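You operate a simulated robot arm through the tools that you are given. There is no shell and no other tool. Be economical: measure what you need, move in short steps, check, and stop when the job is done.

You are at the controls of a simulated two-armed robot. One attempt, no reset.

TASK
Wind the cord that the order card names onto the winder's white bobbin and stand it on the green-dot board.
Fine: spool and length as on the card over the winder; zero the counter first, stop as soon as it jumps to the card's length, leave the spool on the winder; the bobbin goes in the round well.

Only the result counts: the job must be done as asked and must still hold three seconds after the hand-in. Knocking over, shifting, dropping, spilling or breaking anything else fails it.

THE ROBOT
Two 7-joint arms with two-finger parallel grippers on one trunk, on a base that drives. Base frame: it is fixed to the floor where the robot stands at the start and does not move with it; the origin is under the middle of the robot, x ahead of it, y to its left, z up. Units: m, rad, N and s.
The left shoulder is at the start at [0.05, 0.168, 1.207], the right one opposite. With the tool pointing down near the work surface each hand reaches from about 0.1 to 0.64 m from the robot's upright axis, wherever it stands, measured 20 degrees to its own side. Places, roughly: order card [0.9, -0.2, 1]; round well of the board with the green dot [-1.3, -0.6, 0.7]; winder counter display [0.4, -0.1, 0.9]; winder crank [0.5, -0.3, 0.9]; winder peg [0.6, -0.1, 0.8]; zero button [0.5, -0.1, 0.9]. Payload 1.57 kg a hand.
The TCP of each hand is the grasp point between the finger pads, 0.03 m short of the fingertips. In the tool frame z runs along the fingers and y along their closing line. Largest opening 0.08 m; finger width 0.017, thickness 0.012; the body of the gripper, 0.04 by 0.082 m, starts 0.08 m behind the TCP.
Orientation is told as [roll, pitch, yaw] about the base's x, y, z axes, in that order, counted from this pose: with the fingers straight down and closing along the base's y, the tool's x points along the base's -x, its y along +y and its z along -z.

THE INTERFACE
- The arms move only by the tool move_arm. It takes "left_deltas", "right_deltas" or both (then of equal length, played together; a hand with none holds still); each is a list of rows, each a list of 7 numbers: the shift along the base's x, y, z in m, then the turn, a rotation vector about the base's x, y, z in rad, then the gripper command, from -1 (fully open) to 1 (shut), values between in proportion. In form: [[dx, dy, dz, ax, ay, az, grip], ...]. A call has 1 to 8 rows; each row is the pose to reach, as a shift and turn from the pose commanded when the call began. A row lasts 0.2 s, in which the tool goes at most 0.05 m and 0.15 rad; a call with a longer step from one row to the next is refused whole, and so is a gripper value outside its range. A pose out of reach is approached as far as the arm can. The call stops where the force on the tool passes 90 N (or 10 N more than at its start, if that is more) or the arm is blocked; 0.2 s more then pass. The fingers move at their own pace (about 0.045 m/s each) and stop on an object; they squeeze with about 22 N. The grip force told is the motor's: it shows also when the fingers shut on nothing. Time passes only in rows, and 0.2 s behind the last, so rows that repeat a pose let the fingers close. The reply holds the time, the measured pose of the TCP, the force on the tool along the base axes, the opening and the grip force, in the units named above and with some noise, with the torque about the TCP (base axes, N m) and any sound that the robot's microphone picked up, and new pictures: "pictures" is both (left out), scene, wrist or none (wrist: the cameras of the hands that moved).
- Cameras (640 x 400 px; columns grow to the right, rows downward): "scene" is now at [0.099, -0.0574, 1.4057]; the picture's right is [-0.69, -0.72, 0.00], its down [-0.50, 0.48, -0.72] and it looks along [0.52, -0.50, -0.70] (base axes); focal length 258 px, centre (320, 200). "left" rides on the left gripper at [0.072, 0.007, -0.122] in its tool frame; the picture's right is [-0.09, 1.00, 0.00], its down [-0.84, -0.08, -0.54] and it looks along [-0.54, -0.05, 0.84] (tool axes); focal length 238 px, centre (320, 200). "right" rides on the right gripper at [0.072, -0.007, -0.122] in its tool frame; the picture's right is [0.09, 1.00, 0.00], its down [-0.84, 0.08, -0.54] and it looks along [-0.54, 0.05, 0.84] (tool axes); focal length 238 px, centre (320, 200). There is no depth. A picture from a camera that has moved, and an enlarged one, comes with that camera's place and axes in the base frame and with its lens.
- slide_trunk(by): slides the trunk up (or, below 0, down) by that many m; the arms and the scene camera ride with it, the base frame stays. It gives what a move gives, with no picture.
- drive_base(legs): drives the robot by 1 to 6 legs, each [ahead, left, turn to the left] in m, m and rad, along the robot's own axes; the way and the turn of a leg run together, so that a leg with both is an arc; at most 1.5 m and 3.142 rad a leg. The arms and the cameras ride along, it lands a little off, and it stops where it bumps. It gives what a move gives, and a new picture of the scene camera.
- pan_tilt(pan, tilt): turns the head with the scene camera to pan (to the left, within 1.396 rad either way) and tilt (down, from -0.506 to 1.204), counted from straight ahead of the robot. It gives what a move gives, and a new picture of the scene camera.
- enlarge(camera, box): a new picture of the part [left, top, right, bottom] of that camera's present view, enlarged. No time passes.
- close_job(): hands the job in; it is judged then, once.

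Work in short steps. Places have to be worked out from the pictures, the camera data and where the tool is seen: move nearer, look again, correct. Check each grasp and each placing, and mend what went wrong. You have 120 turns and 260 pictures in all, those below and enlarged ones among them. Open the grippers and draw the arms clear of the work before you hand the job in, unless the task says otherwise; then end with one line.

The tools are called after "Call:" as a command line: name --argument value ..., lists and objects as JSON in quotes. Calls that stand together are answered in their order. move_arm: Moves the arms, as the interface text tells. Its arguments: {"type":"object","properties":{"left_deltas":{"type":"array","items":{"type":"array","items":{"type":"number"}}},"right_deltas":{"type":"array","items":{"type":"array","items":{"type":"number"}}},"pictures":{"type":"string","enum":["both","scene","wrist","none"]}},"required":[]} The other tools are called the same way: slide_trunk (by) slides the trunk up or down; drive_base (legs) drives the base; pan_tilt (pan, tilt) turns the head that bears the scene camera; enlarge (camera, box) takes an enlarged picture of a part of a camera's view; close_job () hands the job in.

At the start:

```text
time_s: 0.0
left_eef_pos: [0.4046, -0.0762, 1.1051]
left_tcp_rot: [0.0, 0.0, -0.001]
left_ft_force: [-0.3, -0.2, 1.1]
left_moment: [-0.01, -0.03, 0.02]
left_gripper_width: 0.0801
left_finger_force: 0.1
right_eef_pos: [0.2562, -0.3854, 1.1098]
right_tcp_rot: [0.0, 0.0, -0.001]
right_ft_force: [0.2, 0.2, 0.2]
right_moment: [0.01, -0.05, -0.02]
right_gripper_width: 0.0801
right_finger_force: 0.0
trunk travel left (down, up): [-0.375, 0.068]
robot x, y, heading: [0.0008, 0.0015, 0.001]
head pan, tilt: [-0.763, 0.77]
```

scene: 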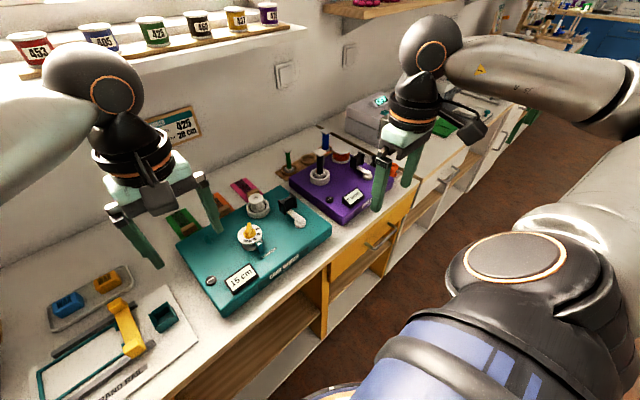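
right: 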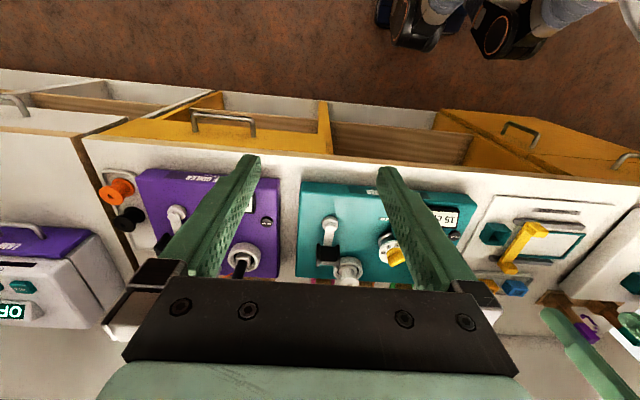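
left: 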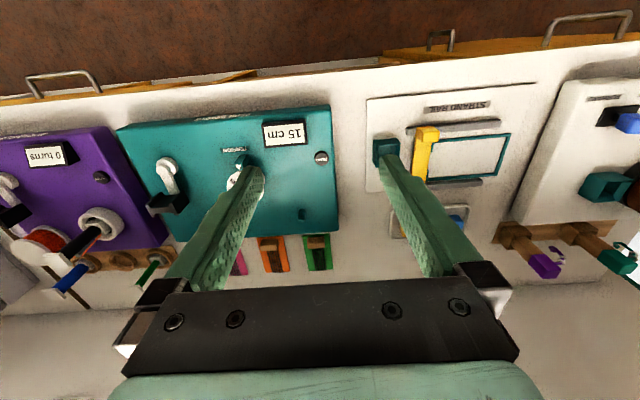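

I'll read the order card and the winder up close first.

Call:
enlarge --camera "scene" --box '[120, 90, 220, 153]'

Call:
enlarge --camera "scene" --box '[160, 130, 400, 320]'

Call:
enlarge --camera "scene" --box '[0, 0, 320, 100]'

```text
6.35 times, centred on (170, 122) of scene
camera zoom: at [0.099, -0.0574, 1.4057], right [-0.69, -0.72, 0.0], down [-0.5, 0.48, -0.72], along [0.52, -0.5, -0.7], focal length 1640 px, centre (1272, 698)
```

zoom: 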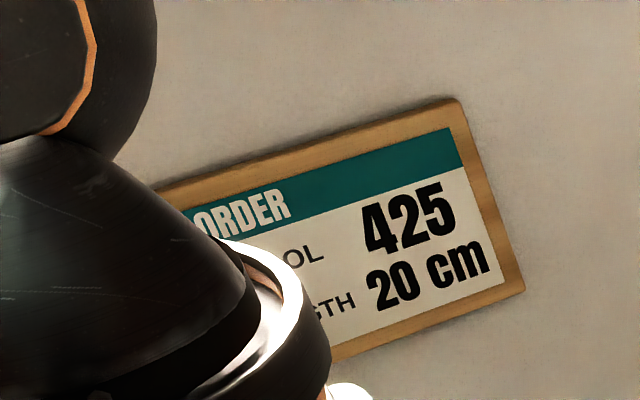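

```text
2.11 times, centred on (280, 225) of scene
camera zoom: at [0.099, -0.0574, 1.4057], right [-0.69, -0.72, 0.0], down [-0.5, 0.48, -0.72], along [0.52, -0.5, -0.7], focal length 544 px, centre (404, 147)
```

zoom: 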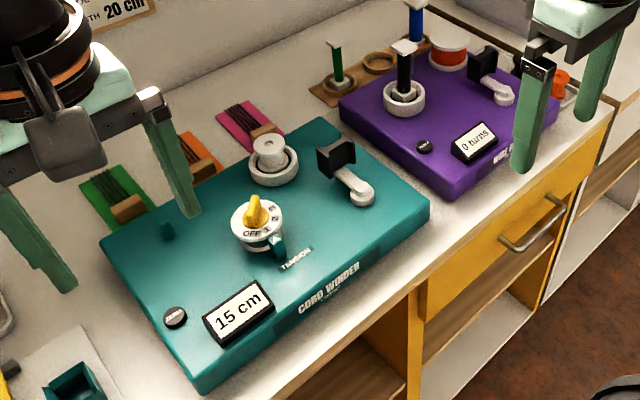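

```text
2.00 times, centred on (160, 50) of scene
camera zoom: at [0.099, -0.0574, 1.4057], right [-0.69, -0.72, 0.0], down [-0.5, 0.48, -0.72], along [0.52, -0.5, -0.7], focal length 517 px, centre (640, 500)
```

zoom: 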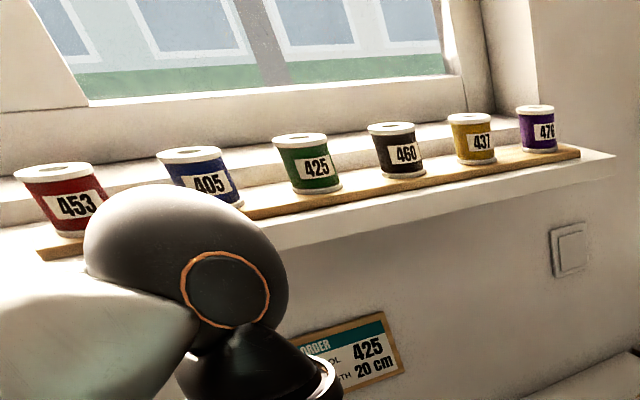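

The card reads spool 425, 20 cm; spool 425 is the green one on the high shelf. I clear the arms outward to see the winder unobstructed.

Call:
move_arm --left_deltas '[[0, 0.05, 0, 0, 0, 0, -1], [0, 0.1, 0, 0, 0, 0, -1], [0, 0.15, 0, 0, 0, 0, -1], [-0.03, 0.19, 0, 0, 0, 0, -1], [-0.06, 0.23, 0, 0, 0, 0, -1], [-0.09, 0.27, 0, 0, 0, 0, -1], [-0.12, 0.31, 0, 0, 0, 0, -1]]' --right_deltas '[[0, -0.02, 0, 0, 0, 0, -1], [0, -0.04, 0, 0, 0, 0, -1], [0, -0.06, 0, 0, 0, 0, -1], [0, -0.08, 0, 0, 0, 0, -1], [0, -0.1, 0, 0, 0, 0, -1], [0, -0.1, 0, 0, 0, 0, -1], [0, -0.1, 0, 0, 0, 0, -1]]' --pictures "scene"

Call:
pan_tilt --pan -0.2 --tilt 0.6

```text
time_s: 1.6
left_eef_pos: [0.2816, 0.2338, 1.1059]
left_tcp_rot: [0.001, 0.0, 0.001]
left_ft_force: [-0.5, 0.4, -0.9]
left_moment: [0.0, -0.01, 0.01]
left_gripper_width: 0.0801
left_finger_force: 0.0
right_eef_pos: [0.2568, -0.4855, 1.111]
right_tcp_rot: [0.0, -0.001, 0.0]
right_ft_force: [-0.4, 0.2, -0.5]
right_moment: [0.02, -0.02, -0.02]
right_gripper_width: 0.0801
right_finger_force: 0.1
trunk travel left (down, up): [-0.375, 0.068]
robot x, y, heading: [-0.0004, 0.0016, 0.003]
head pan, tilt: [-0.763, 0.77]
camera scene: at [0.098, -0.0567, 1.4059], right [-0.69, -0.72, 0.0], down [-0.5, 0.48, -0.72], along [0.52, -0.5, -0.7], focal length 258 px, centre (320, 200)
```

scene: 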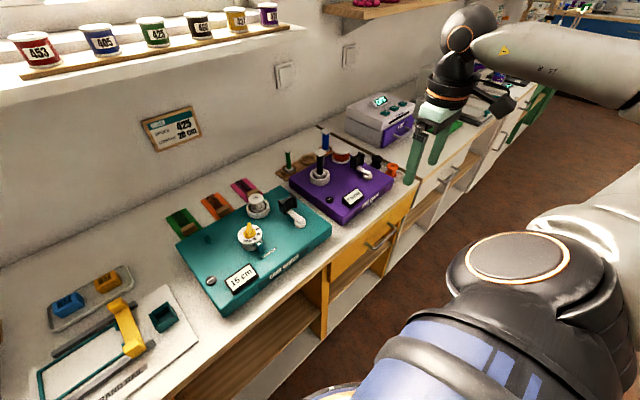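

```text
time_s: 2.6
left_eef_pos: [0.284, 0.2331, 1.1067]
left_tcp_rot: [0.0, 0.001, 0.001]
left_ft_force: [-0.3, 0.4, -0.2]
left_moment: [0.01, -0.03, -0.01]
left_gripper_width: 0.08
left_finger_force: 0.0
right_eef_pos: [0.2559, -0.4871, 1.1098]
right_tcp_rot: [0.001, 0.0, 0.001]
right_ft_force: [-0.8, -0.4, 0.1]
right_moment: [0.01, 0.01, -0.01]
right_gripper_width: 0.0799
right_finger_force: 0.1
trunk travel left (down, up): [-0.375, 0.068]
robot x, y, heading: [0.001, 0.0018, 0.003]
head pan, tilt: [-0.201, 0.6]
camera scene: at [0.1263, -0.0184, 1.4202], right [-0.2, -0.98, 0.0], down [-0.55, 0.11, -0.82], along [0.81, -0.17, -0.57], focal length 258 px, centre (320, 200)
```

scene: 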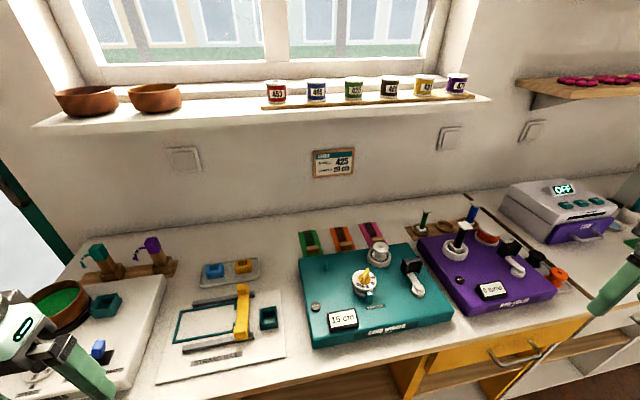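

The winder is in full view now; I enlarge the winder and the shelf.

Call:
enlarge --camera "scene" --box '[290, 215, 460, 355]'

Call:
enlarge --camera "scene" --box '[250, 60, 490, 190]'

Call:
pan_tilt --pan -0.6 --tilt 1.1

```text
2.86 times, centred on (375, 285) of scene
camera zoom: at [0.1263, -0.0184, 1.4202], right [-0.2, -0.98, 0.0], down [-0.55, 0.11, -0.82], along [0.81, -0.17, -0.57], focal length 738 px, centre (163, -43)
```

zoom: 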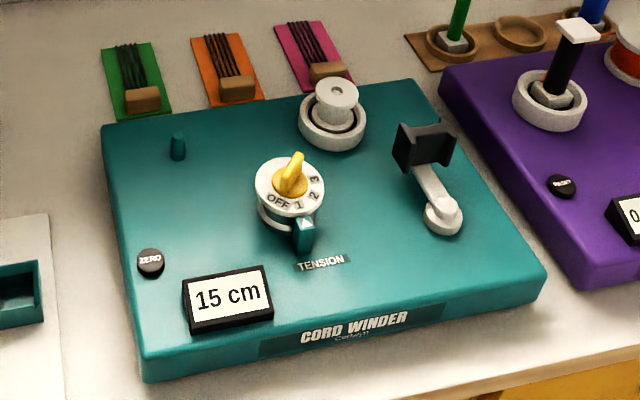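

```text
2.67 times, centred on (370, 125) of scene
camera zoom: at [0.1263, -0.0184, 1.4202], right [-0.2, -0.98, 0.0], down [-0.55, 0.11, -0.82], along [0.81, -0.17, -0.57], focal length 689 px, centre (187, 400)
```

zoom: 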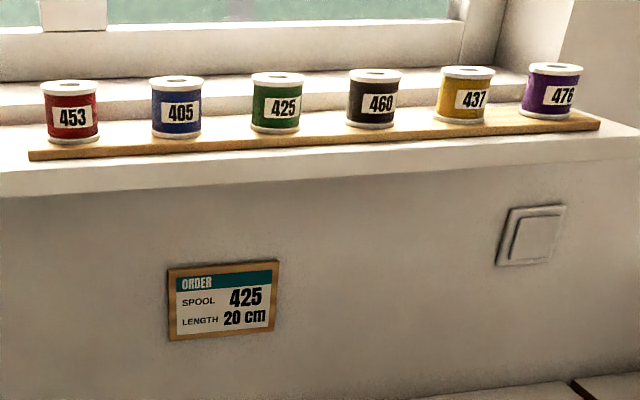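

```text
time_s: 3.5
left_eef_pos: [0.2839, 0.234, 1.1063]
left_tcp_rot: [0.0, 0.001, 0.001]
left_ft_force: [-0.6, 0.3, -0.6]
left_moment: [0.01, -0.02, 0.0]
left_gripper_width: 0.0797
left_finger_force: 0.1
right_eef_pos: [0.2571, -0.4853, 1.1101]
right_tcp_rot: [0.002, 0.0, 0.002]
right_ft_force: [-0.6, -0.1, -0.2]
right_moment: [0.01, -0.02, 0.02]
right_gripper_width: 0.08
right_finger_force: 0.0
trunk travel left (down, up): [-0.375, 0.068]
robot x, y, heading: [-0.0013, 0.0008, -0.003]
head pan, tilt: [-0.6, 1.1]
camera scene: at [0.0918, -0.0363, 1.3816], right [-0.56, -0.83, 0.0], down [-0.74, 0.5, -0.45], along [0.38, -0.26, -0.89], focal length 258 px, centre (320, 200)
```

scene: 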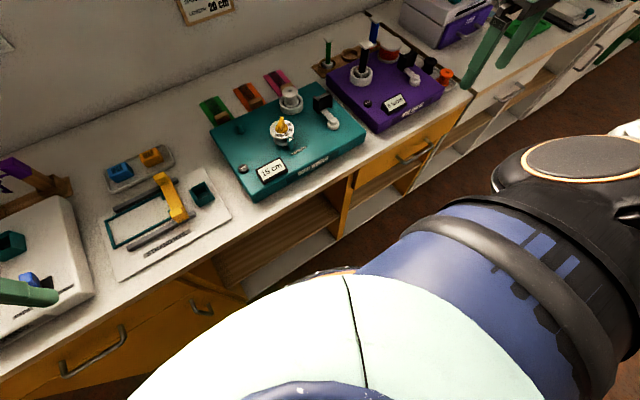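

Spool 425 triangulates to about [0.83, -0.256, 1.27]. I look straight down to see how much room the base has before the counter.

Call:
pan_tilt --pan 0.0 --tilt 1.2

Call:
enlarge --camera "right" --box '[0, 0, 640, 400]'

```text
time_s: 4.5
left_eef_pos: [0.2842, 0.2343, 1.1056]
left_tcp_rot: [0.0, 0.0, 0.002]
left_ft_force: [-0.4, -0.6, -0.4]
left_moment: [0.01, -0.01, 0.0]
left_gripper_width: 0.0799
left_finger_force: 0.2
right_eef_pos: [0.2565, -0.4861, 1.1103]
right_tcp_rot: [0.001, 0.0, 0.0]
right_ft_force: [0.0, 0.3, -0.6]
right_moment: [-0.03, -0.02, 0.01]
right_gripper_width: 0.0799
right_finger_force: 0.1
trunk travel left (down, up): [-0.375, 0.068]
robot x, y, heading: [-0.004, 0.0002, -0.005]
head pan, tilt: [0.0, 1.201]
camera scene: at [0.0956, -0.0007, 1.3756], right [0.0, -1.0, 0.0], down [-0.93, 0.0, -0.36], along [0.36, 0.0, -0.93], focal length 258 px, centre (320, 200)
```

scene: 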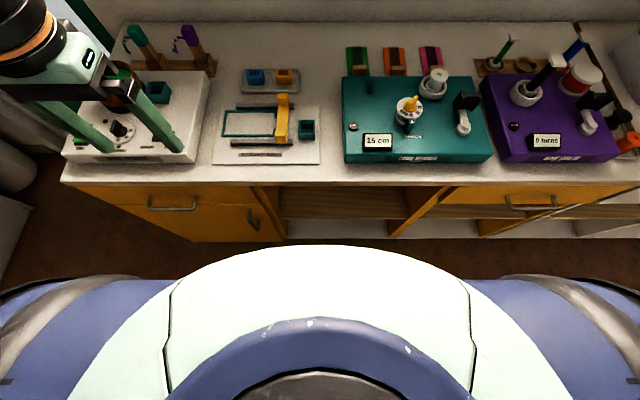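

```text
1.00 times, centred on (320, 200) of right
camera zoom: at [0.1849, -0.4921, 1.2322], right [-0.09, 1.0, 0.0], down [0.84, 0.08, 0.54], along [0.54, 0.05, -0.84], focal length 238 px, centre (320, 200)
```

zoom: 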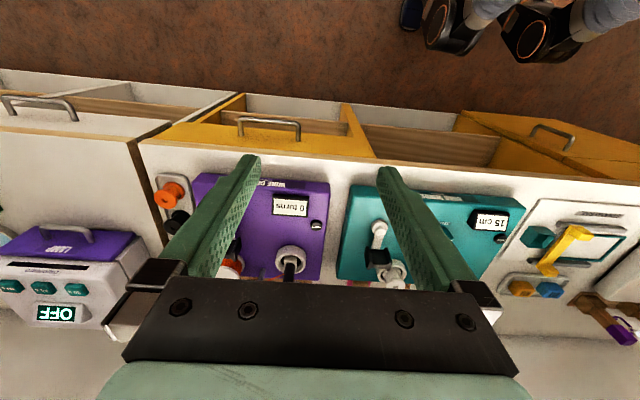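

The counter edge is at x≈0.40 and the base looks to have room. I drive 0.12 ahead and raise the trunk so the spool can be reached with a tilted hand.

Call:
drive_base --legs '[[0.12, 0, 0]]'

Call:
slide_trunk --by 0.066

Call:
pan_tilt --pan -0.3 --tilt 0.4

```text
time_s: 5.9
left_eef_pos: [0.3926, 0.2353, 1.1073]
left_tcp_rot: [0.0, 0.0, 0.0]
left_ft_force: [0.4, -0.3, 0.8]
left_moment: [0.01, -0.06, 0.02]
left_gripper_width: 0.0799
left_finger_force: 0.1
right_eef_pos: [0.3662, -0.4848, 1.1095]
right_tcp_rot: [0.001, 0.0, 0.003]
right_ft_force: [-0.5, 0.1, 0.6]
right_moment: [0.01, -0.01, -0.01]
right_gripper_width: 0.0803
right_finger_force: 0.1
trunk travel left (down, up): [-0.375, 0.068]
robot x, y, heading: [0.1116, 0.0003, -0.0]
head pan, tilt: [0.0, 1.201]
stopped in leg 1: the robot was blocked; the commanded pose is now the measured one
camera scene: at [0.2045, -0.0005, 1.3757], right [0.0, -1.0, 0.0], down [-0.93, 0.0, -0.36], along [0.36, 0.0, -0.93], focal length 258 px, centre (320, 200)
```

scene: 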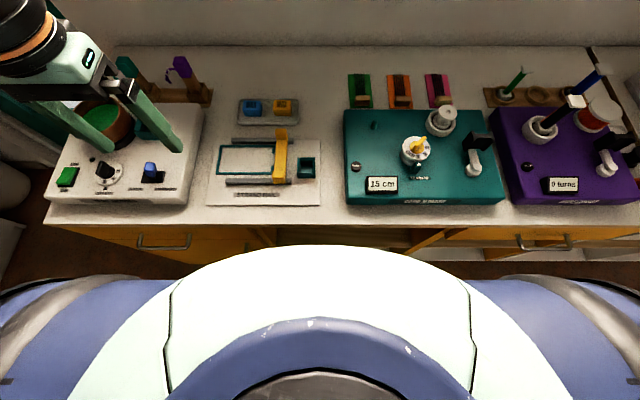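

```text
time_s: 6.9
left_eef_pos: [0.3937, 0.2344, 1.1723]
left_tcp_rot: [-0.001, 0.002, 0.003]
left_ft_force: [0.5, 1.0, 0.2]
left_moment: [0.03, -0.02, -0.01]
left_gripper_width: 0.08
left_finger_force: 0.1
right_eef_pos: [0.368, -0.4854, 1.1739]
right_tcp_rot: [0.002, 0.0, 0.005]
right_ft_force: [0.4, -0.6, -0.3]
right_moment: [0.01, 0.02, 0.02]
right_gripper_width: 0.0799
right_finger_force: 0.1
trunk travel left (down, up): [-0.441, 0.002]
robot x, y, heading: [0.1082, -0.0027, 0.004]
head pan, tilt: [0.0, 1.201]
```

```text
time_s: 8.1
left_eef_pos: [0.3949, 0.2345, 1.172]
left_tcp_rot: [0.001, -0.001, 0.003]
left_ft_force: [0.2, -0.4, -0.5]
left_moment: [-0.01, -0.04, -0.01]
left_gripper_width: 0.08
left_finger_force: 0.0
right_eef_pos: [0.3689, -0.4839, 1.175]
right_tcp_rot: [0.003, 0.001, 0.003]
right_ft_force: [-0.3, 0.3, 0.1]
right_moment: [-0.01, -0.02, -0.01]
right_gripper_width: 0.0802
right_finger_force: 0.1
trunk travel left (down, up): [-0.441, 0.002]
robot x, y, heading: [0.1116, -0.0022, 0.003]
head pan, tilt: [-0.3, 0.4]
camera scene: at [0.2384, -0.0278, 1.5044], right [-0.29, -0.96, 0.0], down [-0.37, 0.11, -0.92], along [0.88, -0.27, -0.39], focal length 258 px, centre (320, 200)
```

scene: 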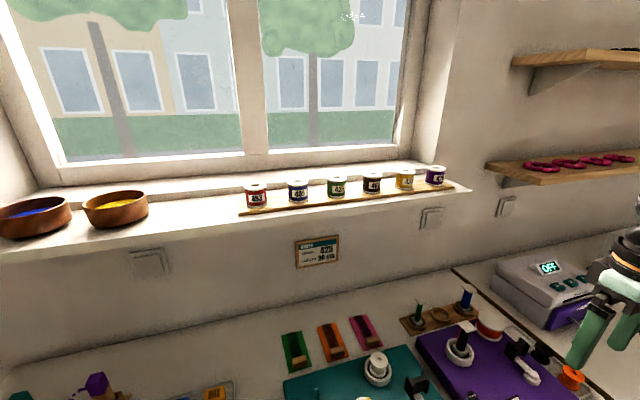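

The base bumped at x=0.11, so that is as near as it gets. I enlarge the spools for a second sight line.

Call:
enlarge --camera "scene" --box '[280, 150, 400, 225]'

```text
5.33 times, centred on (340, 188) of scene
camera zoom: at [0.2384, -0.0278, 1.5044], right [-0.29, -0.96, 0.0], down [-0.37, 0.11, -0.92], along [0.88, -0.27, -0.39], focal length 1378 px, centre (213, 267)
```

zoom: 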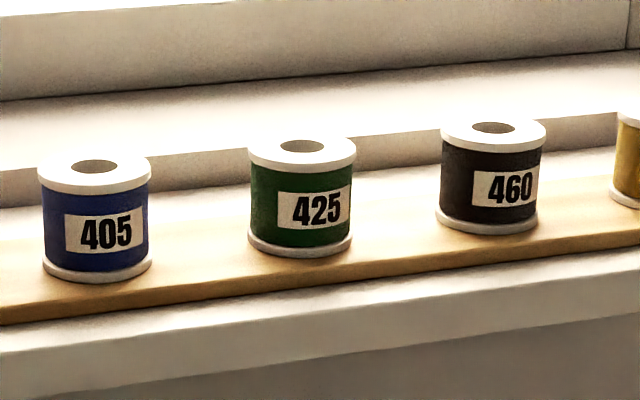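

Spool 425 is now pinned at about [0.847, -0.261, 1.267]. I bring the right hand up, tilted 45° forward, to a stand-off in front of it.

Call:
move_arm --right_deltas '[[0.02, 0.03, 0.035, 0, -0.13, 0, -1], [0.04, 0.06, 0.07, 0, -0.26, 0, -1], [0.06, 0.09, 0.105, 0, -0.39, 0, -1], [0.08, 0.12, 0.14, 0, -0.52, 0, -1], [0.11, 0.15, 0.17, 0, -0.65, 0, -1], [0.14, 0.18, 0.18, 0, -0.785, 0, -1], [0.17, 0.21, 0.19, 0, -0.785, 0, -1], [0.21, 0.223, 0.19, 0, -0.785, 0, -1]]' --pictures "both"

```text
refused: row 1 steps farther than a row can; nothing moved
```

Slightly too long a step; trimmed.

Call:
move_arm --right_deltas '[[0.02, 0.028, 0.034, 0, -0.13, 0, -1], [0.04, 0.056, 0.068, 0, -0.26, 0, -1], [0.06, 0.084, 0.102, 0, -0.39, 0, -1], [0.08, 0.112, 0.136, 0, -0.52, 0, -1], [0.11, 0.14, 0.16, 0, -0.65, 0, -1], [0.14, 0.168, 0.18, 0, -0.785, 0, -1], [0.17, 0.196, 0.19, 0, -0.785, 0, -1], [0.21, 0.22, 0.19, 0, -0.785, 0, -1]]' --pictures "both"

```text
time_s: 9.8
left_eef_pos: [0.3944, 0.2354, 1.1716]
left_tcp_rot: [-0.001, 0.003, 0.004]
left_ft_force: [-0.5, 0.4, 0.6]
left_moment: [-0.02, 0.0, -0.01]
left_gripper_width: 0.08
left_finger_force: 0.1
right_eef_pos: [0.5808, -0.2626, 1.3652]
right_tcp_rot: [-0.001, -0.782, 0.005]
right_ft_force: [0.7, 0.6, 0.0]
right_moment: [0.01, -0.01, -0.05]
right_gripper_width: 0.08
right_finger_force: 0.1
trunk travel left (down, up): [-0.441, 0.002]
robot x, y, heading: [0.1096, 0.0026, 0.003]
head pan, tilt: [-0.3, 0.4]
camera scene: at [0.2396, -0.027, 1.5043], right [-0.29, -0.96, 0.0], down [-0.37, 0.11, -0.92], along [0.88, -0.27, -0.39], focal length 258 px, centre (320, 200)
camera right: at [0.4437, -0.27, 1.4013], right [-0.07, 1.0, -0.07], down [0.21, 0.08, 0.97], along [0.98, 0.05, -0.21], focal length 238 px, centre (320, 200)
```

scene: 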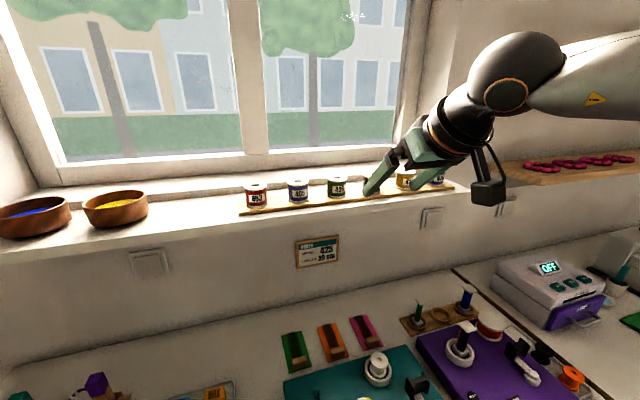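
right: 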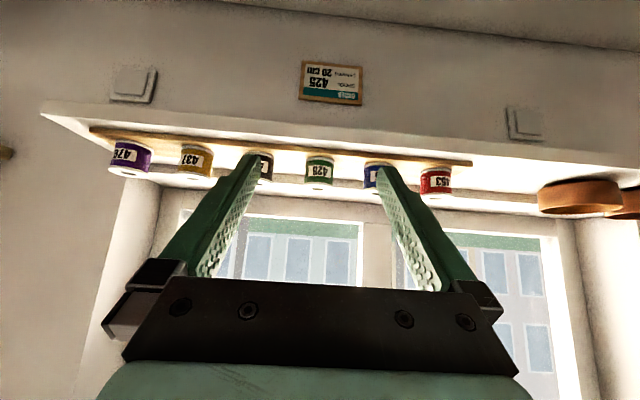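

The wrist view confirms y≈-0.256, z≈1.263. I advance to the stand-off 0.08 m short of the spool.

Call:
move_arm --right_deltas '[[0.045, 0.002, 0, 0, 0, 0, -1], [0.09, 0.004, 0, 0, 0, 0, -1], [0.135, 0.005, 0, 0, 0, 0, -1], [0.18, 0.005, -0.01, 0, 0, 0, -1], [0.205, 0.005, -0.03, 0, 0, 0, -1]]' --pictures "both"

```text
time_s: 11.1
left_eef_pos: [0.3948, 0.235, 1.172]
left_tcp_rot: [0.0, 0.001, 0.002]
left_ft_force: [1.3, 0.0, -0.6]
left_moment: [0.01, 0.02, 0.01]
left_gripper_width: 0.0797
left_finger_force: 0.1
right_eef_pos: [0.7845, -0.2632, 1.3345]
right_tcp_rot: [-0.002, -0.782, 0.002]
right_ft_force: [-0.4, 0.9, 0.1]
right_moment: [-0.02, -0.01, 0.01]
right_gripper_width: 0.0801
right_finger_force: 0.0
trunk travel left (down, up): [-0.441, 0.002]
robot x, y, heading: [0.1114, -0.0019, 0.001]
head pan, tilt: [-0.3, 0.4]
camera scene: at [0.2399, -0.0283, 1.5043], right [-0.29, -0.96, 0.0], down [-0.37, 0.11, -0.92], along [0.88, -0.27, -0.39], focal length 258 px, centre (320, 200)
camera right: at [0.6469, -0.2687, 1.3703], right [-0.07, 1.0, -0.07], down [0.21, 0.08, 0.97], along [0.98, 0.05, -0.22], focal length 238 px, centre (320, 200)
```

scene: 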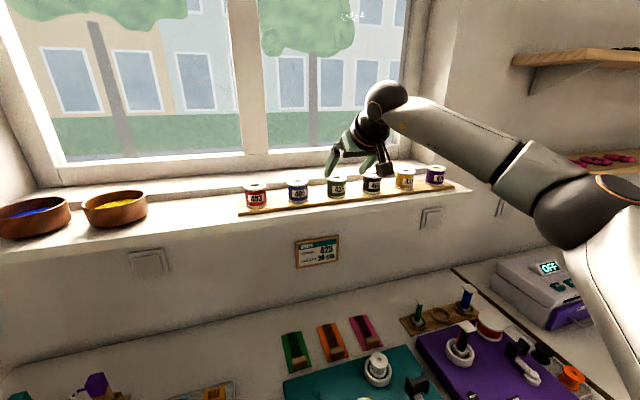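
right: 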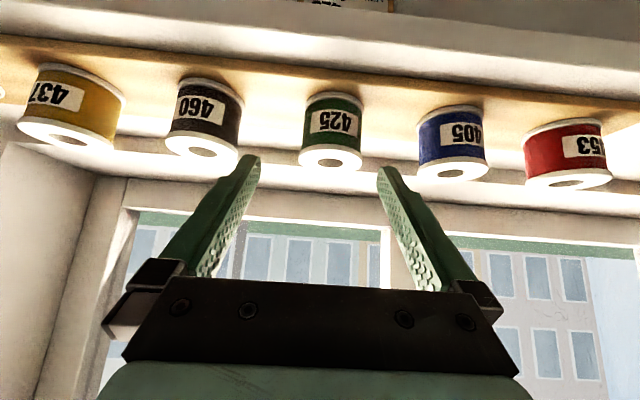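

I shift +y by 11 mm and then advance along the tool axis so that the spool sits between the pads.

Call:
move_arm --right_deltas '[[0.0, 0.011, 0, 0, 0, 0, -1], [0.02, 0.011, -0.022, 0, 0, 0, -1], [0.04, 0.011, -0.044, 0, 0, 0, -1], [0.058, 0.011, -0.062, 0, 0, 0, -1], [0.058, 0.011, -0.062, 0, 0, 0, -1]]' --pictures "both"

Call:
enlarge --camera "scene" --box '[280, 120, 440, 220]'

```text
time_s: 12.2
left_eef_pos: [0.3906, 0.2356, 1.1734]
left_tcp_rot: [-0.003, -0.005, 0.002]
left_ft_force: [-1.0, 0.4, -0.1]
left_moment: [-0.02, -0.01, 0.05]
left_gripper_width: 0.0801
left_finger_force: 0.1
right_eef_pos: [0.8027, -0.2642, 1.2777]
right_tcp_rot: [0.0, -0.8, 0.005]
right_ft_force: [-3.0, -1.9, 24.4]
right_moment: [-0.39, -0.29, 0.3]
right_gripper_width: 0.0786
right_finger_force: 0.0
right hand out of reach, approached as far as the arm can: row 1, 2, 3, 4, 5
trunk travel left (down, up): [-0.441, 0.002]
robot x, y, heading: [0.1088, 0.0007, 0.001]
head pan, tilt: [-0.3, 0.4]
camera scene: at [0.2342, -0.0267, 1.5053], right [-0.29, -0.96, 0.0], down [-0.37, 0.11, -0.92], along [0.88, -0.27, -0.39], focal length 258 px, centre (320, 200)
camera right: at [0.6653, -0.2704, 1.3103], right [-0.07, 1.0, -0.07], down [0.19, 0.08, 0.98], along [0.98, 0.06, -0.2], focal length 238 px, centre (320, 200)
```

scene: 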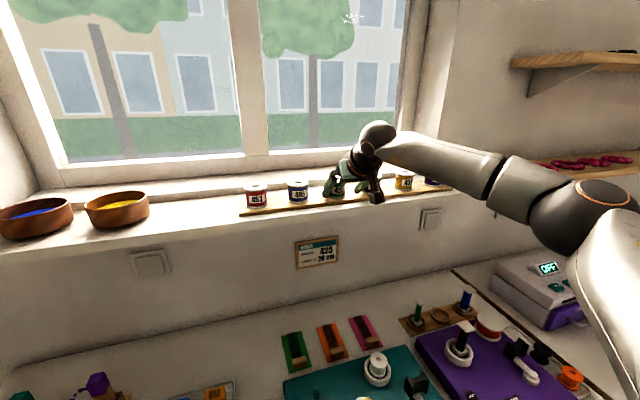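
right: 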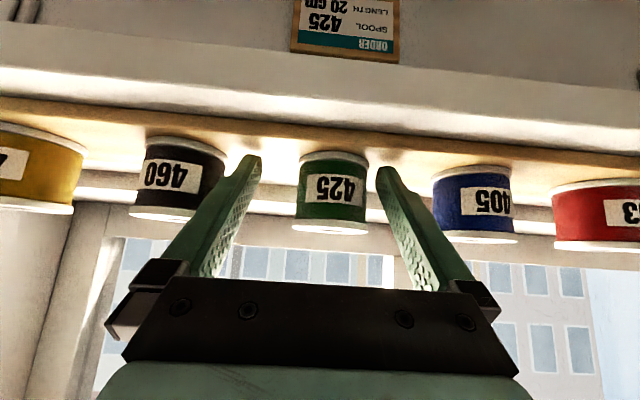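

```text
4.00 times, centred on (360, 170) of scene
camera zoom: at [0.2342, -0.0267, 1.5053], right [-0.29, -0.96, 0.0], down [-0.37, 0.11, -0.92], along [0.88, -0.27, -0.39], focal length 1033 px, centre (160, 320)
```

zoom: 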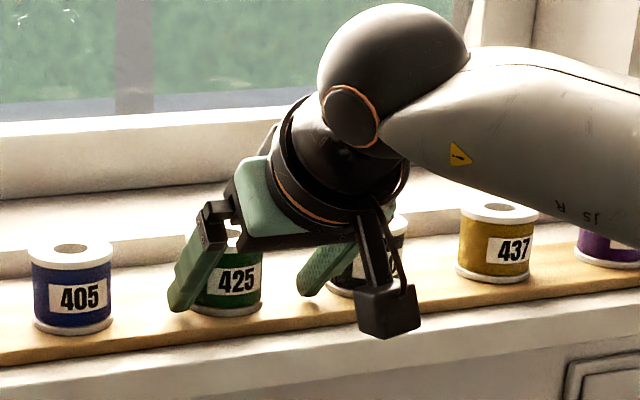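

The 45° reach falls short and the tips touched the shelf (24 N), so I back out. Turning the base left will bring the right shoulder nearer the shelf.

Call:
move_arm --right_deltas '[[-0.01, 0, 0.03, 0, 0, 0, -1], [-0.03, 0, 0.07, 0, 0, 0, -1], [-0.06, 0, 0.1, 0, 0, 0, -1], [-0.1, 0, 0.12, 0, 0, 0, -1], [-0.15, 0, 0.12, 0, 0, 0, -1], [-0.2, 0, 0.12, 0, 0, 0, -1], [-0.25, 0, 0.12, 0, 0, 0, -1]]' --pictures "both"

```text
time_s: 13.8
left_eef_pos: [0.3927, 0.234, 1.1728]
left_tcp_rot: [0.0, 0.0, 0.001]
left_ft_force: [-0.8, -0.4, 0.2]
left_moment: [0.05, -0.03, -0.02]
left_gripper_width: 0.0799
left_finger_force: 0.1
right_eef_pos: [0.5512, -0.2633, 1.3889]
right_tcp_rot: [0.001, -0.785, 0.001]
right_ft_force: [-0.1, 0.2, 0.7]
right_moment: [-0.01, -0.03, 0.02]
right_gripper_width: 0.0803
right_finger_force: 0.1
trunk travel left (down, up): [-0.441, 0.002]
robot x, y, heading: [0.1105, -0.0029, 0.001]
head pan, tilt: [-0.3, 0.4]
camera scene: at [0.237, -0.0283, 1.5046], right [-0.29, -0.96, 0.0], down [-0.37, 0.11, -0.92], along [0.88, -0.27, -0.39], focal length 258 px, centre (320, 200)
camera right: at [0.4146, -0.2703, 1.4236], right [-0.07, 1.0, -0.06], down [0.21, 0.08, 0.97], along [0.98, 0.05, -0.21], focal length 238 px, centre (320, 200)
```

scene: 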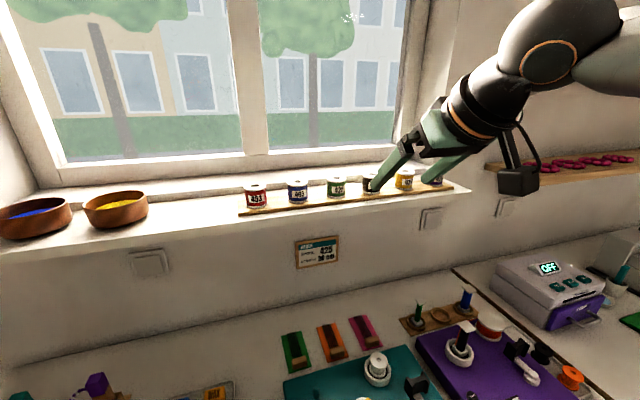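
right: 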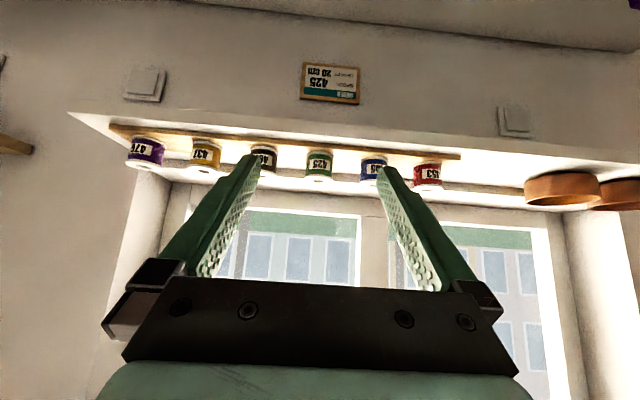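

Spools are undisturbed. I back off slightly, sidestep right, and turn left 0.6 rad.

Call:
drive_base --legs '[[-0.04, 0, 0], [0, -0.1, 0], [0, 0, 0.6], [0.025, -0.017, 0]]'

```text
time_s: 17.6
left_eef_pos: [0.203, 0.2536, 1.1729]
left_tcp_rot: [0.0, 0.0, 0.605]
left_ft_force: [-0.1, 1.0, 0.3]
left_moment: [0.0, 0.04, 0.01]
left_gripper_width: 0.0799
left_finger_force: 0.0
right_eef_pos: [0.6161, -0.0671, 1.3876]
right_tcp_rot: [-0.002, -0.783, 0.602]
right_ft_force: [-0.8, 0.1, -0.2]
right_moment: [0.01, -0.04, 0.0]
right_gripper_width: 0.08
right_finger_force: 0.1
trunk travel left (down, up): [-0.441, 0.002]
robot x, y, heading: [0.0969, -0.1044, 0.6]
head pan, tilt: [-0.3, 0.4]
camera scene: at [0.2226, -0.0509, 1.5043], right [0.3, -0.95, 0.0], down [-0.37, -0.12, -0.92], along [0.88, 0.27, -0.39], focal length 258 px, centre (320, 200)
```

scene: 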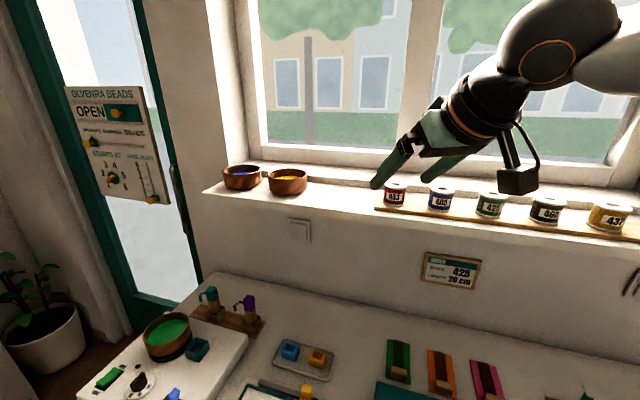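

Now the hand goes to the stand-off in front of spool 425 with its yaw turned back to straight ahead.

Call:
move_arm --right_deltas '[[0, -0.045, 0, 0, 0, -0.12, -1], [0, -0.09, 0, 0, 0, -0.24, -1], [0.01, -0.135, 0, 0, 0, -0.36, -1], [0.04, -0.165, 0, 0, 0, -0.48, -1], [0.08, -0.187, 0, 0, 0, -0.6, -1], [0.12, -0.187, -0.01, 0, 0, -0.6, -1], [0.154, -0.187, -0.03, 0, 0, -0.6, -1]]' --pictures "wrist"

```text
time_s: 19.2
left_eef_pos: [0.2014, 0.2548, 1.1722]
left_tcp_rot: [-0.001, 0.001, 0.604]
left_ft_force: [-0.3, -1.1, -1.0]
left_moment: [-0.01, 0.02, 0.01]
left_gripper_width: 0.0799
left_finger_force: 0.0
right_eef_pos: [0.7698, -0.2531, 1.3572]
right_tcp_rot: [-0.002, -0.784, 0.004]
right_ft_force: [-0.8, 0.7, 0.0]
right_moment: [0.0, -0.01, -0.01]
right_gripper_width: 0.0803
right_finger_force: 0.1
trunk travel left (down, up): [-0.441, 0.002]
robot x, y, heading: [0.0977, -0.1027, 0.602]
head pan, tilt: [-0.3, 0.4]
camera right: at [0.6331, -0.2601, 1.3929], right [-0.07, 1.0, -0.07], down [0.21, 0.08, 0.97], along [0.98, 0.05, -0.21], focal length 238 px, centre (320, 200)
```

right: 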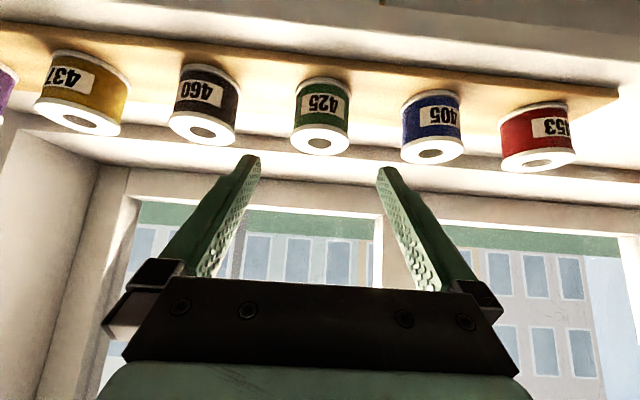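

The spool is centred between the fingers. I advance along the tool axis, keeping the TCP a bit higher (z≈1.28) to stay off the board.

Call:
move_arm --right_deltas '[[0.02, 0, -0.02, 0, 0, 0, -1], [0.04, 0, -0.04, 0, 0, 0, -1], [0.055, 0, -0.055, 0, 0, 0, -1], [0.065, 0, -0.067, 0, 0, 0, -1], [0.074, 0, -0.075, 0, 0, 0, -1]]' --pictures "both"

Call:
enlarge --camera "scene" --box '[400, 120, 580, 232]'

```text
time_s: 20.4
left_eef_pos: [0.2026, 0.2536, 1.1735]
left_tcp_rot: [-0.001, 0.0, 0.604]
left_ft_force: [0.5, -0.5, 1.0]
left_moment: [-0.01, 0.02, -0.03]
left_gripper_width: 0.0799
left_finger_force: 0.1
right_eef_pos: [0.8434, -0.2527, 1.2829]
right_tcp_rot: [-0.002, -0.785, 0.005]
right_ft_force: [0.5, -0.1, -0.5]
right_moment: [0.0, 0.0, 0.02]
right_gripper_width: 0.0803
right_finger_force: 0.0
trunk travel left (down, up): [-0.441, 0.002]
robot x, y, heading: [0.0983, -0.0985, 0.603]
head pan, tilt: [-0.3, 0.4]
camera scene: at [0.2218, -0.051, 1.5044], right [0.3, -0.95, 0.0], down [-0.37, -0.12, -0.92], along [0.88, 0.27, -0.39], focal length 258 px, centre (320, 200)
camera right: at [0.7064, -0.2596, 1.3182], right [-0.07, 1.0, -0.07], down [0.21, 0.08, 0.97], along [0.98, 0.05, -0.21], focal length 238 px, centre (320, 200)
```

scene: 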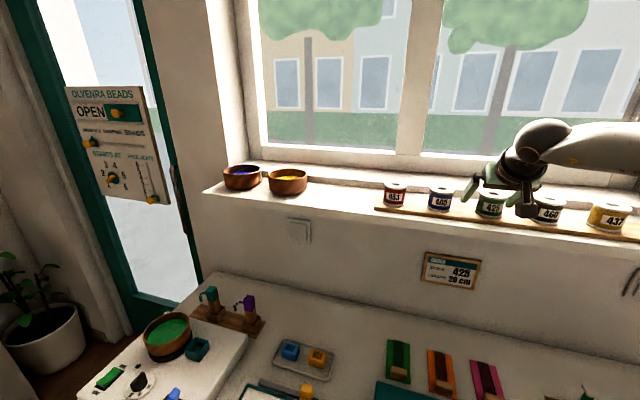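
right: 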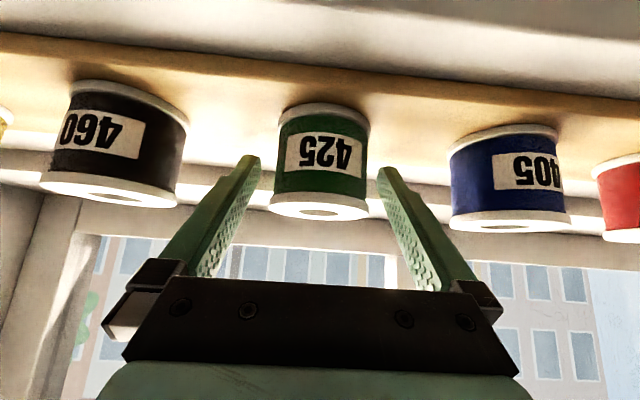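

```text
3.56 times, centred on (490, 176) of scene
camera zoom: at [0.2218, -0.051, 1.5044], right [0.3, -0.95, 0.0], down [-0.37, -0.12, -0.92], along [0.88, 0.27, -0.39], focal length 918 px, centre (-284, 285)
```

zoom: 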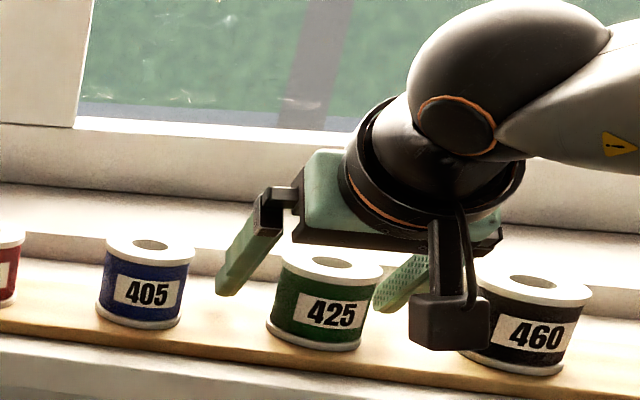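

The spool sits between the pads, about 15 mm below the TCP. I lower 6 mm and close on it.

Call:
move_arm --right_deltas '[[-0.002, 0.001, -0.006, 0, 0, 0, -1], [-0.002, 0.001, -0.006, 0, 0, 0, 1], [-0.002, 0.001, -0.006, 0, 0, 0, 1], [-0.002, 0.001, -0.006, 0, 0, 0, 1], [-0.002, 0.001, -0.006, 0, 0, 0, 1], [-0.002, 0.001, -0.006, 0, 0, 0, 1]]' --pictures "wrist"

```text
time_s: 21.8
left_eef_pos: [0.2015, 0.2529, 1.1723]
left_tcp_rot: [0.0, 0.0, 0.605]
left_ft_force: [0.5, 0.8, -0.1]
left_moment: [0.0, -0.01, 0.02]
left_gripper_width: 0.08
left_finger_force: 0.0
right_eef_pos: [0.8406, -0.2514, 1.2784]
right_tcp_rot: [-0.001, -0.785, 0.005]
right_ft_force: [0.0, 0.6, 3.1]
right_moment: [0.1, 0.06, -0.01]
right_gripper_width: 0.0503
right_finger_force: 22.4
trunk travel left (down, up): [-0.441, 0.002]
robot x, y, heading: [0.1006, -0.1053, 0.601]
head pan, tilt: [-0.3, 0.4]
camera right: at [0.7037, -0.2587, 1.3129], right [-0.07, 1.0, -0.07], down [0.21, 0.08, 0.97], along [0.98, 0.05, -0.21], focal length 238 px, centre (320, 200)
```

right: 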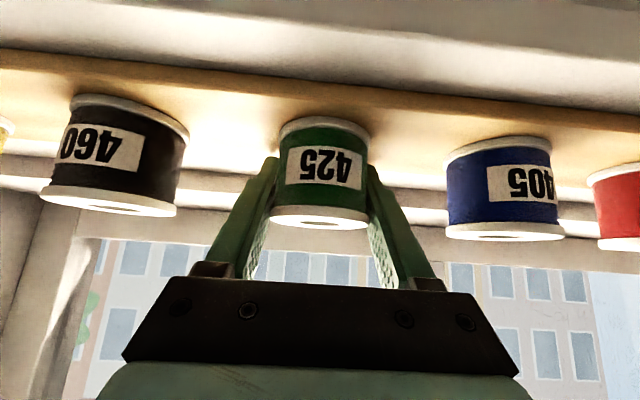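

Gripped at 50 mm width. I lift straight up to check the spool comes along upright.

Call:
move_arm --right_deltas '[[0, 0, 0.015, 0, 0, 0, 1], [0, 0, 0.03, 0, 0, 0, 1], [0, 0, 0.05, 0, 0, 0, 1], [0, 0, 0.07, 0, 0, 0, 1]]' --pictures "wrist"

Call:
enlarge --camera "scene" --box '[400, 120, 580, 232]'

```text
time_s: 22.8
left_eef_pos: [0.2012, 0.2531, 1.1722]
left_tcp_rot: [-0.001, 0.0, 0.605]
left_ft_force: [0.2, 0.3, 0.0]
left_moment: [0.01, -0.01, -0.01]
left_gripper_width: 0.0802
left_finger_force: 0.1
right_eef_pos: [0.8404, -0.2524, 1.3482]
right_tcp_rot: [-0.001, -0.783, 0.004]
right_ft_force: [-0.1, -0.3, -1.1]
right_moment: [0.0, 0.0, 0.01]
right_gripper_width: 0.0501
right_finger_force: 22.4
trunk travel left (down, up): [-0.441, 0.002]
robot x, y, heading: [0.0994, -0.1001, 0.601]
head pan, tilt: [-0.3, 0.4]
camera right: at [0.7039, -0.2592, 1.3832], right [-0.07, 1.0, -0.07], down [0.21, 0.08, 0.97], along [0.98, 0.05, -0.21], focal length 238 px, centre (320, 200)
```

right: 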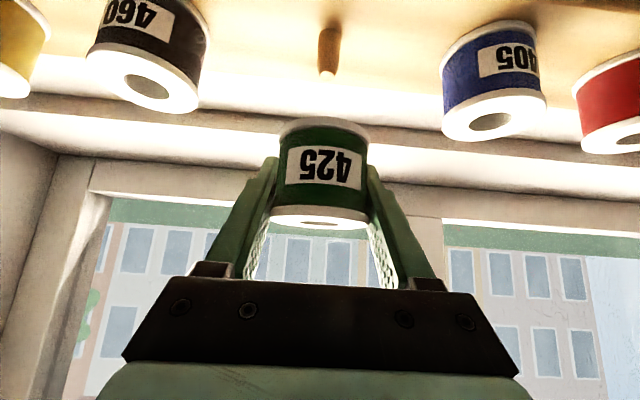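

```text
3.56 times, centred on (490, 176) of scene
camera zoom: at [0.2214, -0.0509, 1.5044], right [0.3, -0.95, 0.0], down [-0.37, -0.12, -0.92], along [0.88, 0.27, -0.39], focal length 918 px, centre (-284, 285)
```

zoom: 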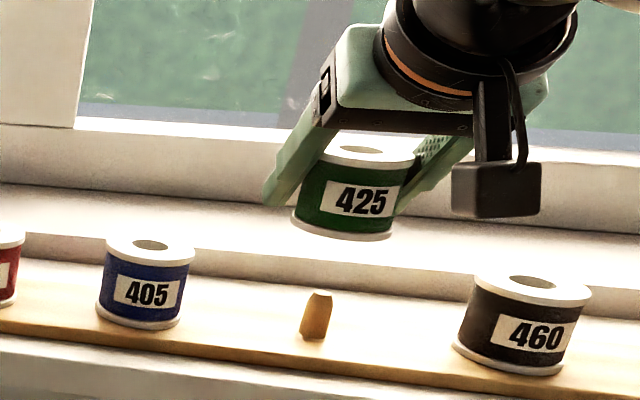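

Spool 425 is held upright (it sat on a wooden pin). I draw back from the shelf and swing toward the winder peg, then go down above it.

Call:
move_arm --right_deltas '[[-0.045, 0.01, 0, 0, 0, 0, 1], [-0.09, 0.03, 0, 0, 0, 0, 1], [-0.13, 0.055, 0, 0, 0, 0, 1], [-0.17, 0.08, 0, 0, 0, 0, 1], [-0.21, 0.1, 0, 0, 0, 0, 1], [-0.24, 0.12, -0.02, 0, 0, 0, 1], [-0.246, 0.12, -0.065, 0, 0, 0, 1], [-0.246, 0.12, -0.11, 0, 0, 0, 1]]' --pictures "none"

Call:
pan_tilt --pan -0.9 --tilt 0.75

Call:
enlarge --camera "right" --box '[0, 0, 640, 400]'

```text
time_s: 24.6
left_eef_pos: [0.2021, 0.2543, 1.1732]
left_tcp_rot: [-0.001, 0.001, 0.604]
left_ft_force: [-0.2, 0.8, -0.4]
left_moment: [0.01, -0.04, -0.02]
left_gripper_width: 0.0802
left_finger_force: 0.1
right_eef_pos: [0.597, -0.1333, 1.2355]
right_tcp_rot: [-0.001, -0.784, 0.006]
right_ft_force: [-0.2, 1.0, -1.6]
right_moment: [0.03, 0.01, 0.0]
right_gripper_width: 0.05
right_finger_force: 21.7
trunk travel left (down, up): [-0.441, 0.002]
robot x, y, heading: [0.1011, -0.1008, 0.599]
head pan, tilt: [-0.3, 0.4]
```

```text
time_s: 25.6
left_eef_pos: [0.2016, 0.2534, 1.1725]
left_tcp_rot: [0.0, 0.0, 0.604]
left_ft_force: [-0.9, 0.8, 0.0]
left_moment: [-0.02, 0.0, 0.01]
left_gripper_width: 0.0803
left_finger_force: 0.0
right_eef_pos: [0.596, -0.1346, 1.2358]
right_tcp_rot: [-0.001, -0.786, 0.006]
right_ft_force: [0.2, -0.2, -0.4]
right_moment: [0.0, -0.03, 0.0]
right_gripper_width: 0.0501
right_finger_force: 21.1
trunk travel left (down, up): [-0.441, 0.002]
robot x, y, heading: [0.1028, -0.1028, 0.603]
head pan, tilt: [-0.901, 0.75]
camera scene: at [0.2123, -0.1029, 1.4734], right [-0.29, -0.96, 0.0], down [-0.65, 0.2, -0.73], along [0.7, -0.21, -0.68], focal length 258 px, centre (320, 200)
```

scene: 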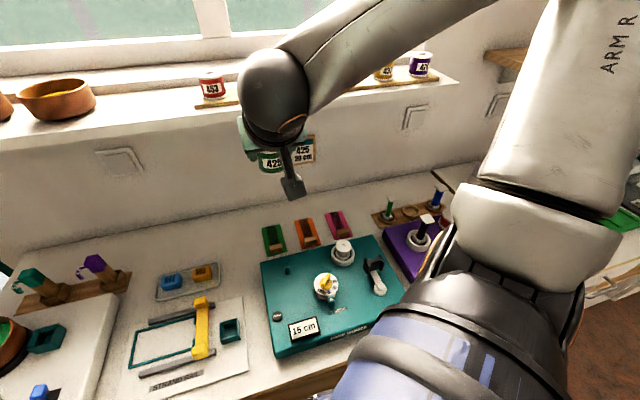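

```text
1.00 times, centred on (320, 200) of right
camera zoom: at [0.4593, -0.1401, 1.2713], right [-0.07, 1.0, -0.07], down [0.21, 0.08, 0.97], along [0.98, 0.05, -0.21], focal length 238 px, centre (320, 200)
```

zoom: 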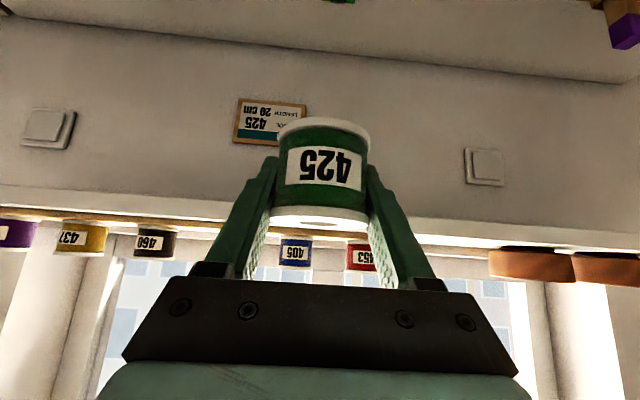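

Now a precise fix on the peg from this view.

Call:
enlarge --camera "scene" --box '[250, 225, 410, 360]'

Call:
enlarge --camera "scene" --box '[268, 250, 308, 290]'

```text
2.96 times, centred on (330, 292) of scene
camera zoom: at [0.2123, -0.1029, 1.4734], right [-0.29, -0.96, 0.0], down [-0.65, 0.2, -0.73], along [0.7, -0.21, -0.68], focal length 765 px, centre (290, -74)
```

zoom: 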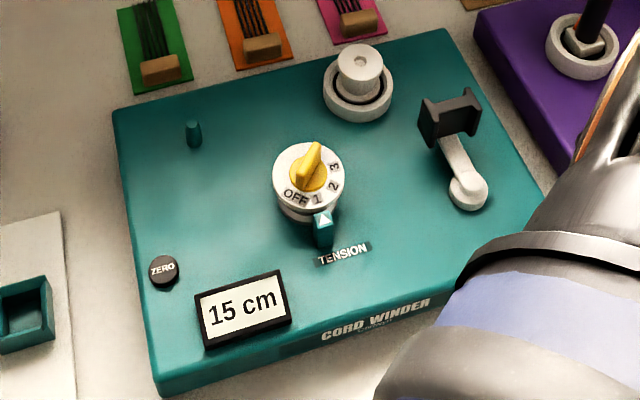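

```text
10.00 times, centred on (288, 270) of scene
camera zoom: at [0.2123, -0.1029, 1.4734], right [-0.29, -0.96, 0.0], down [-0.65, 0.2, -0.73], along [0.7, -0.21, -0.68], focal length 2583 px, centre (640, -500)
```

zoom: 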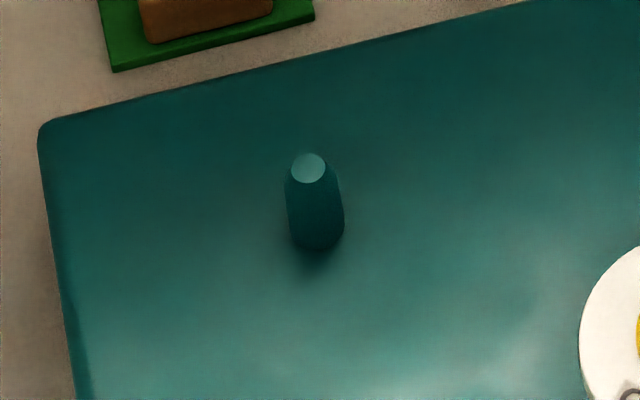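

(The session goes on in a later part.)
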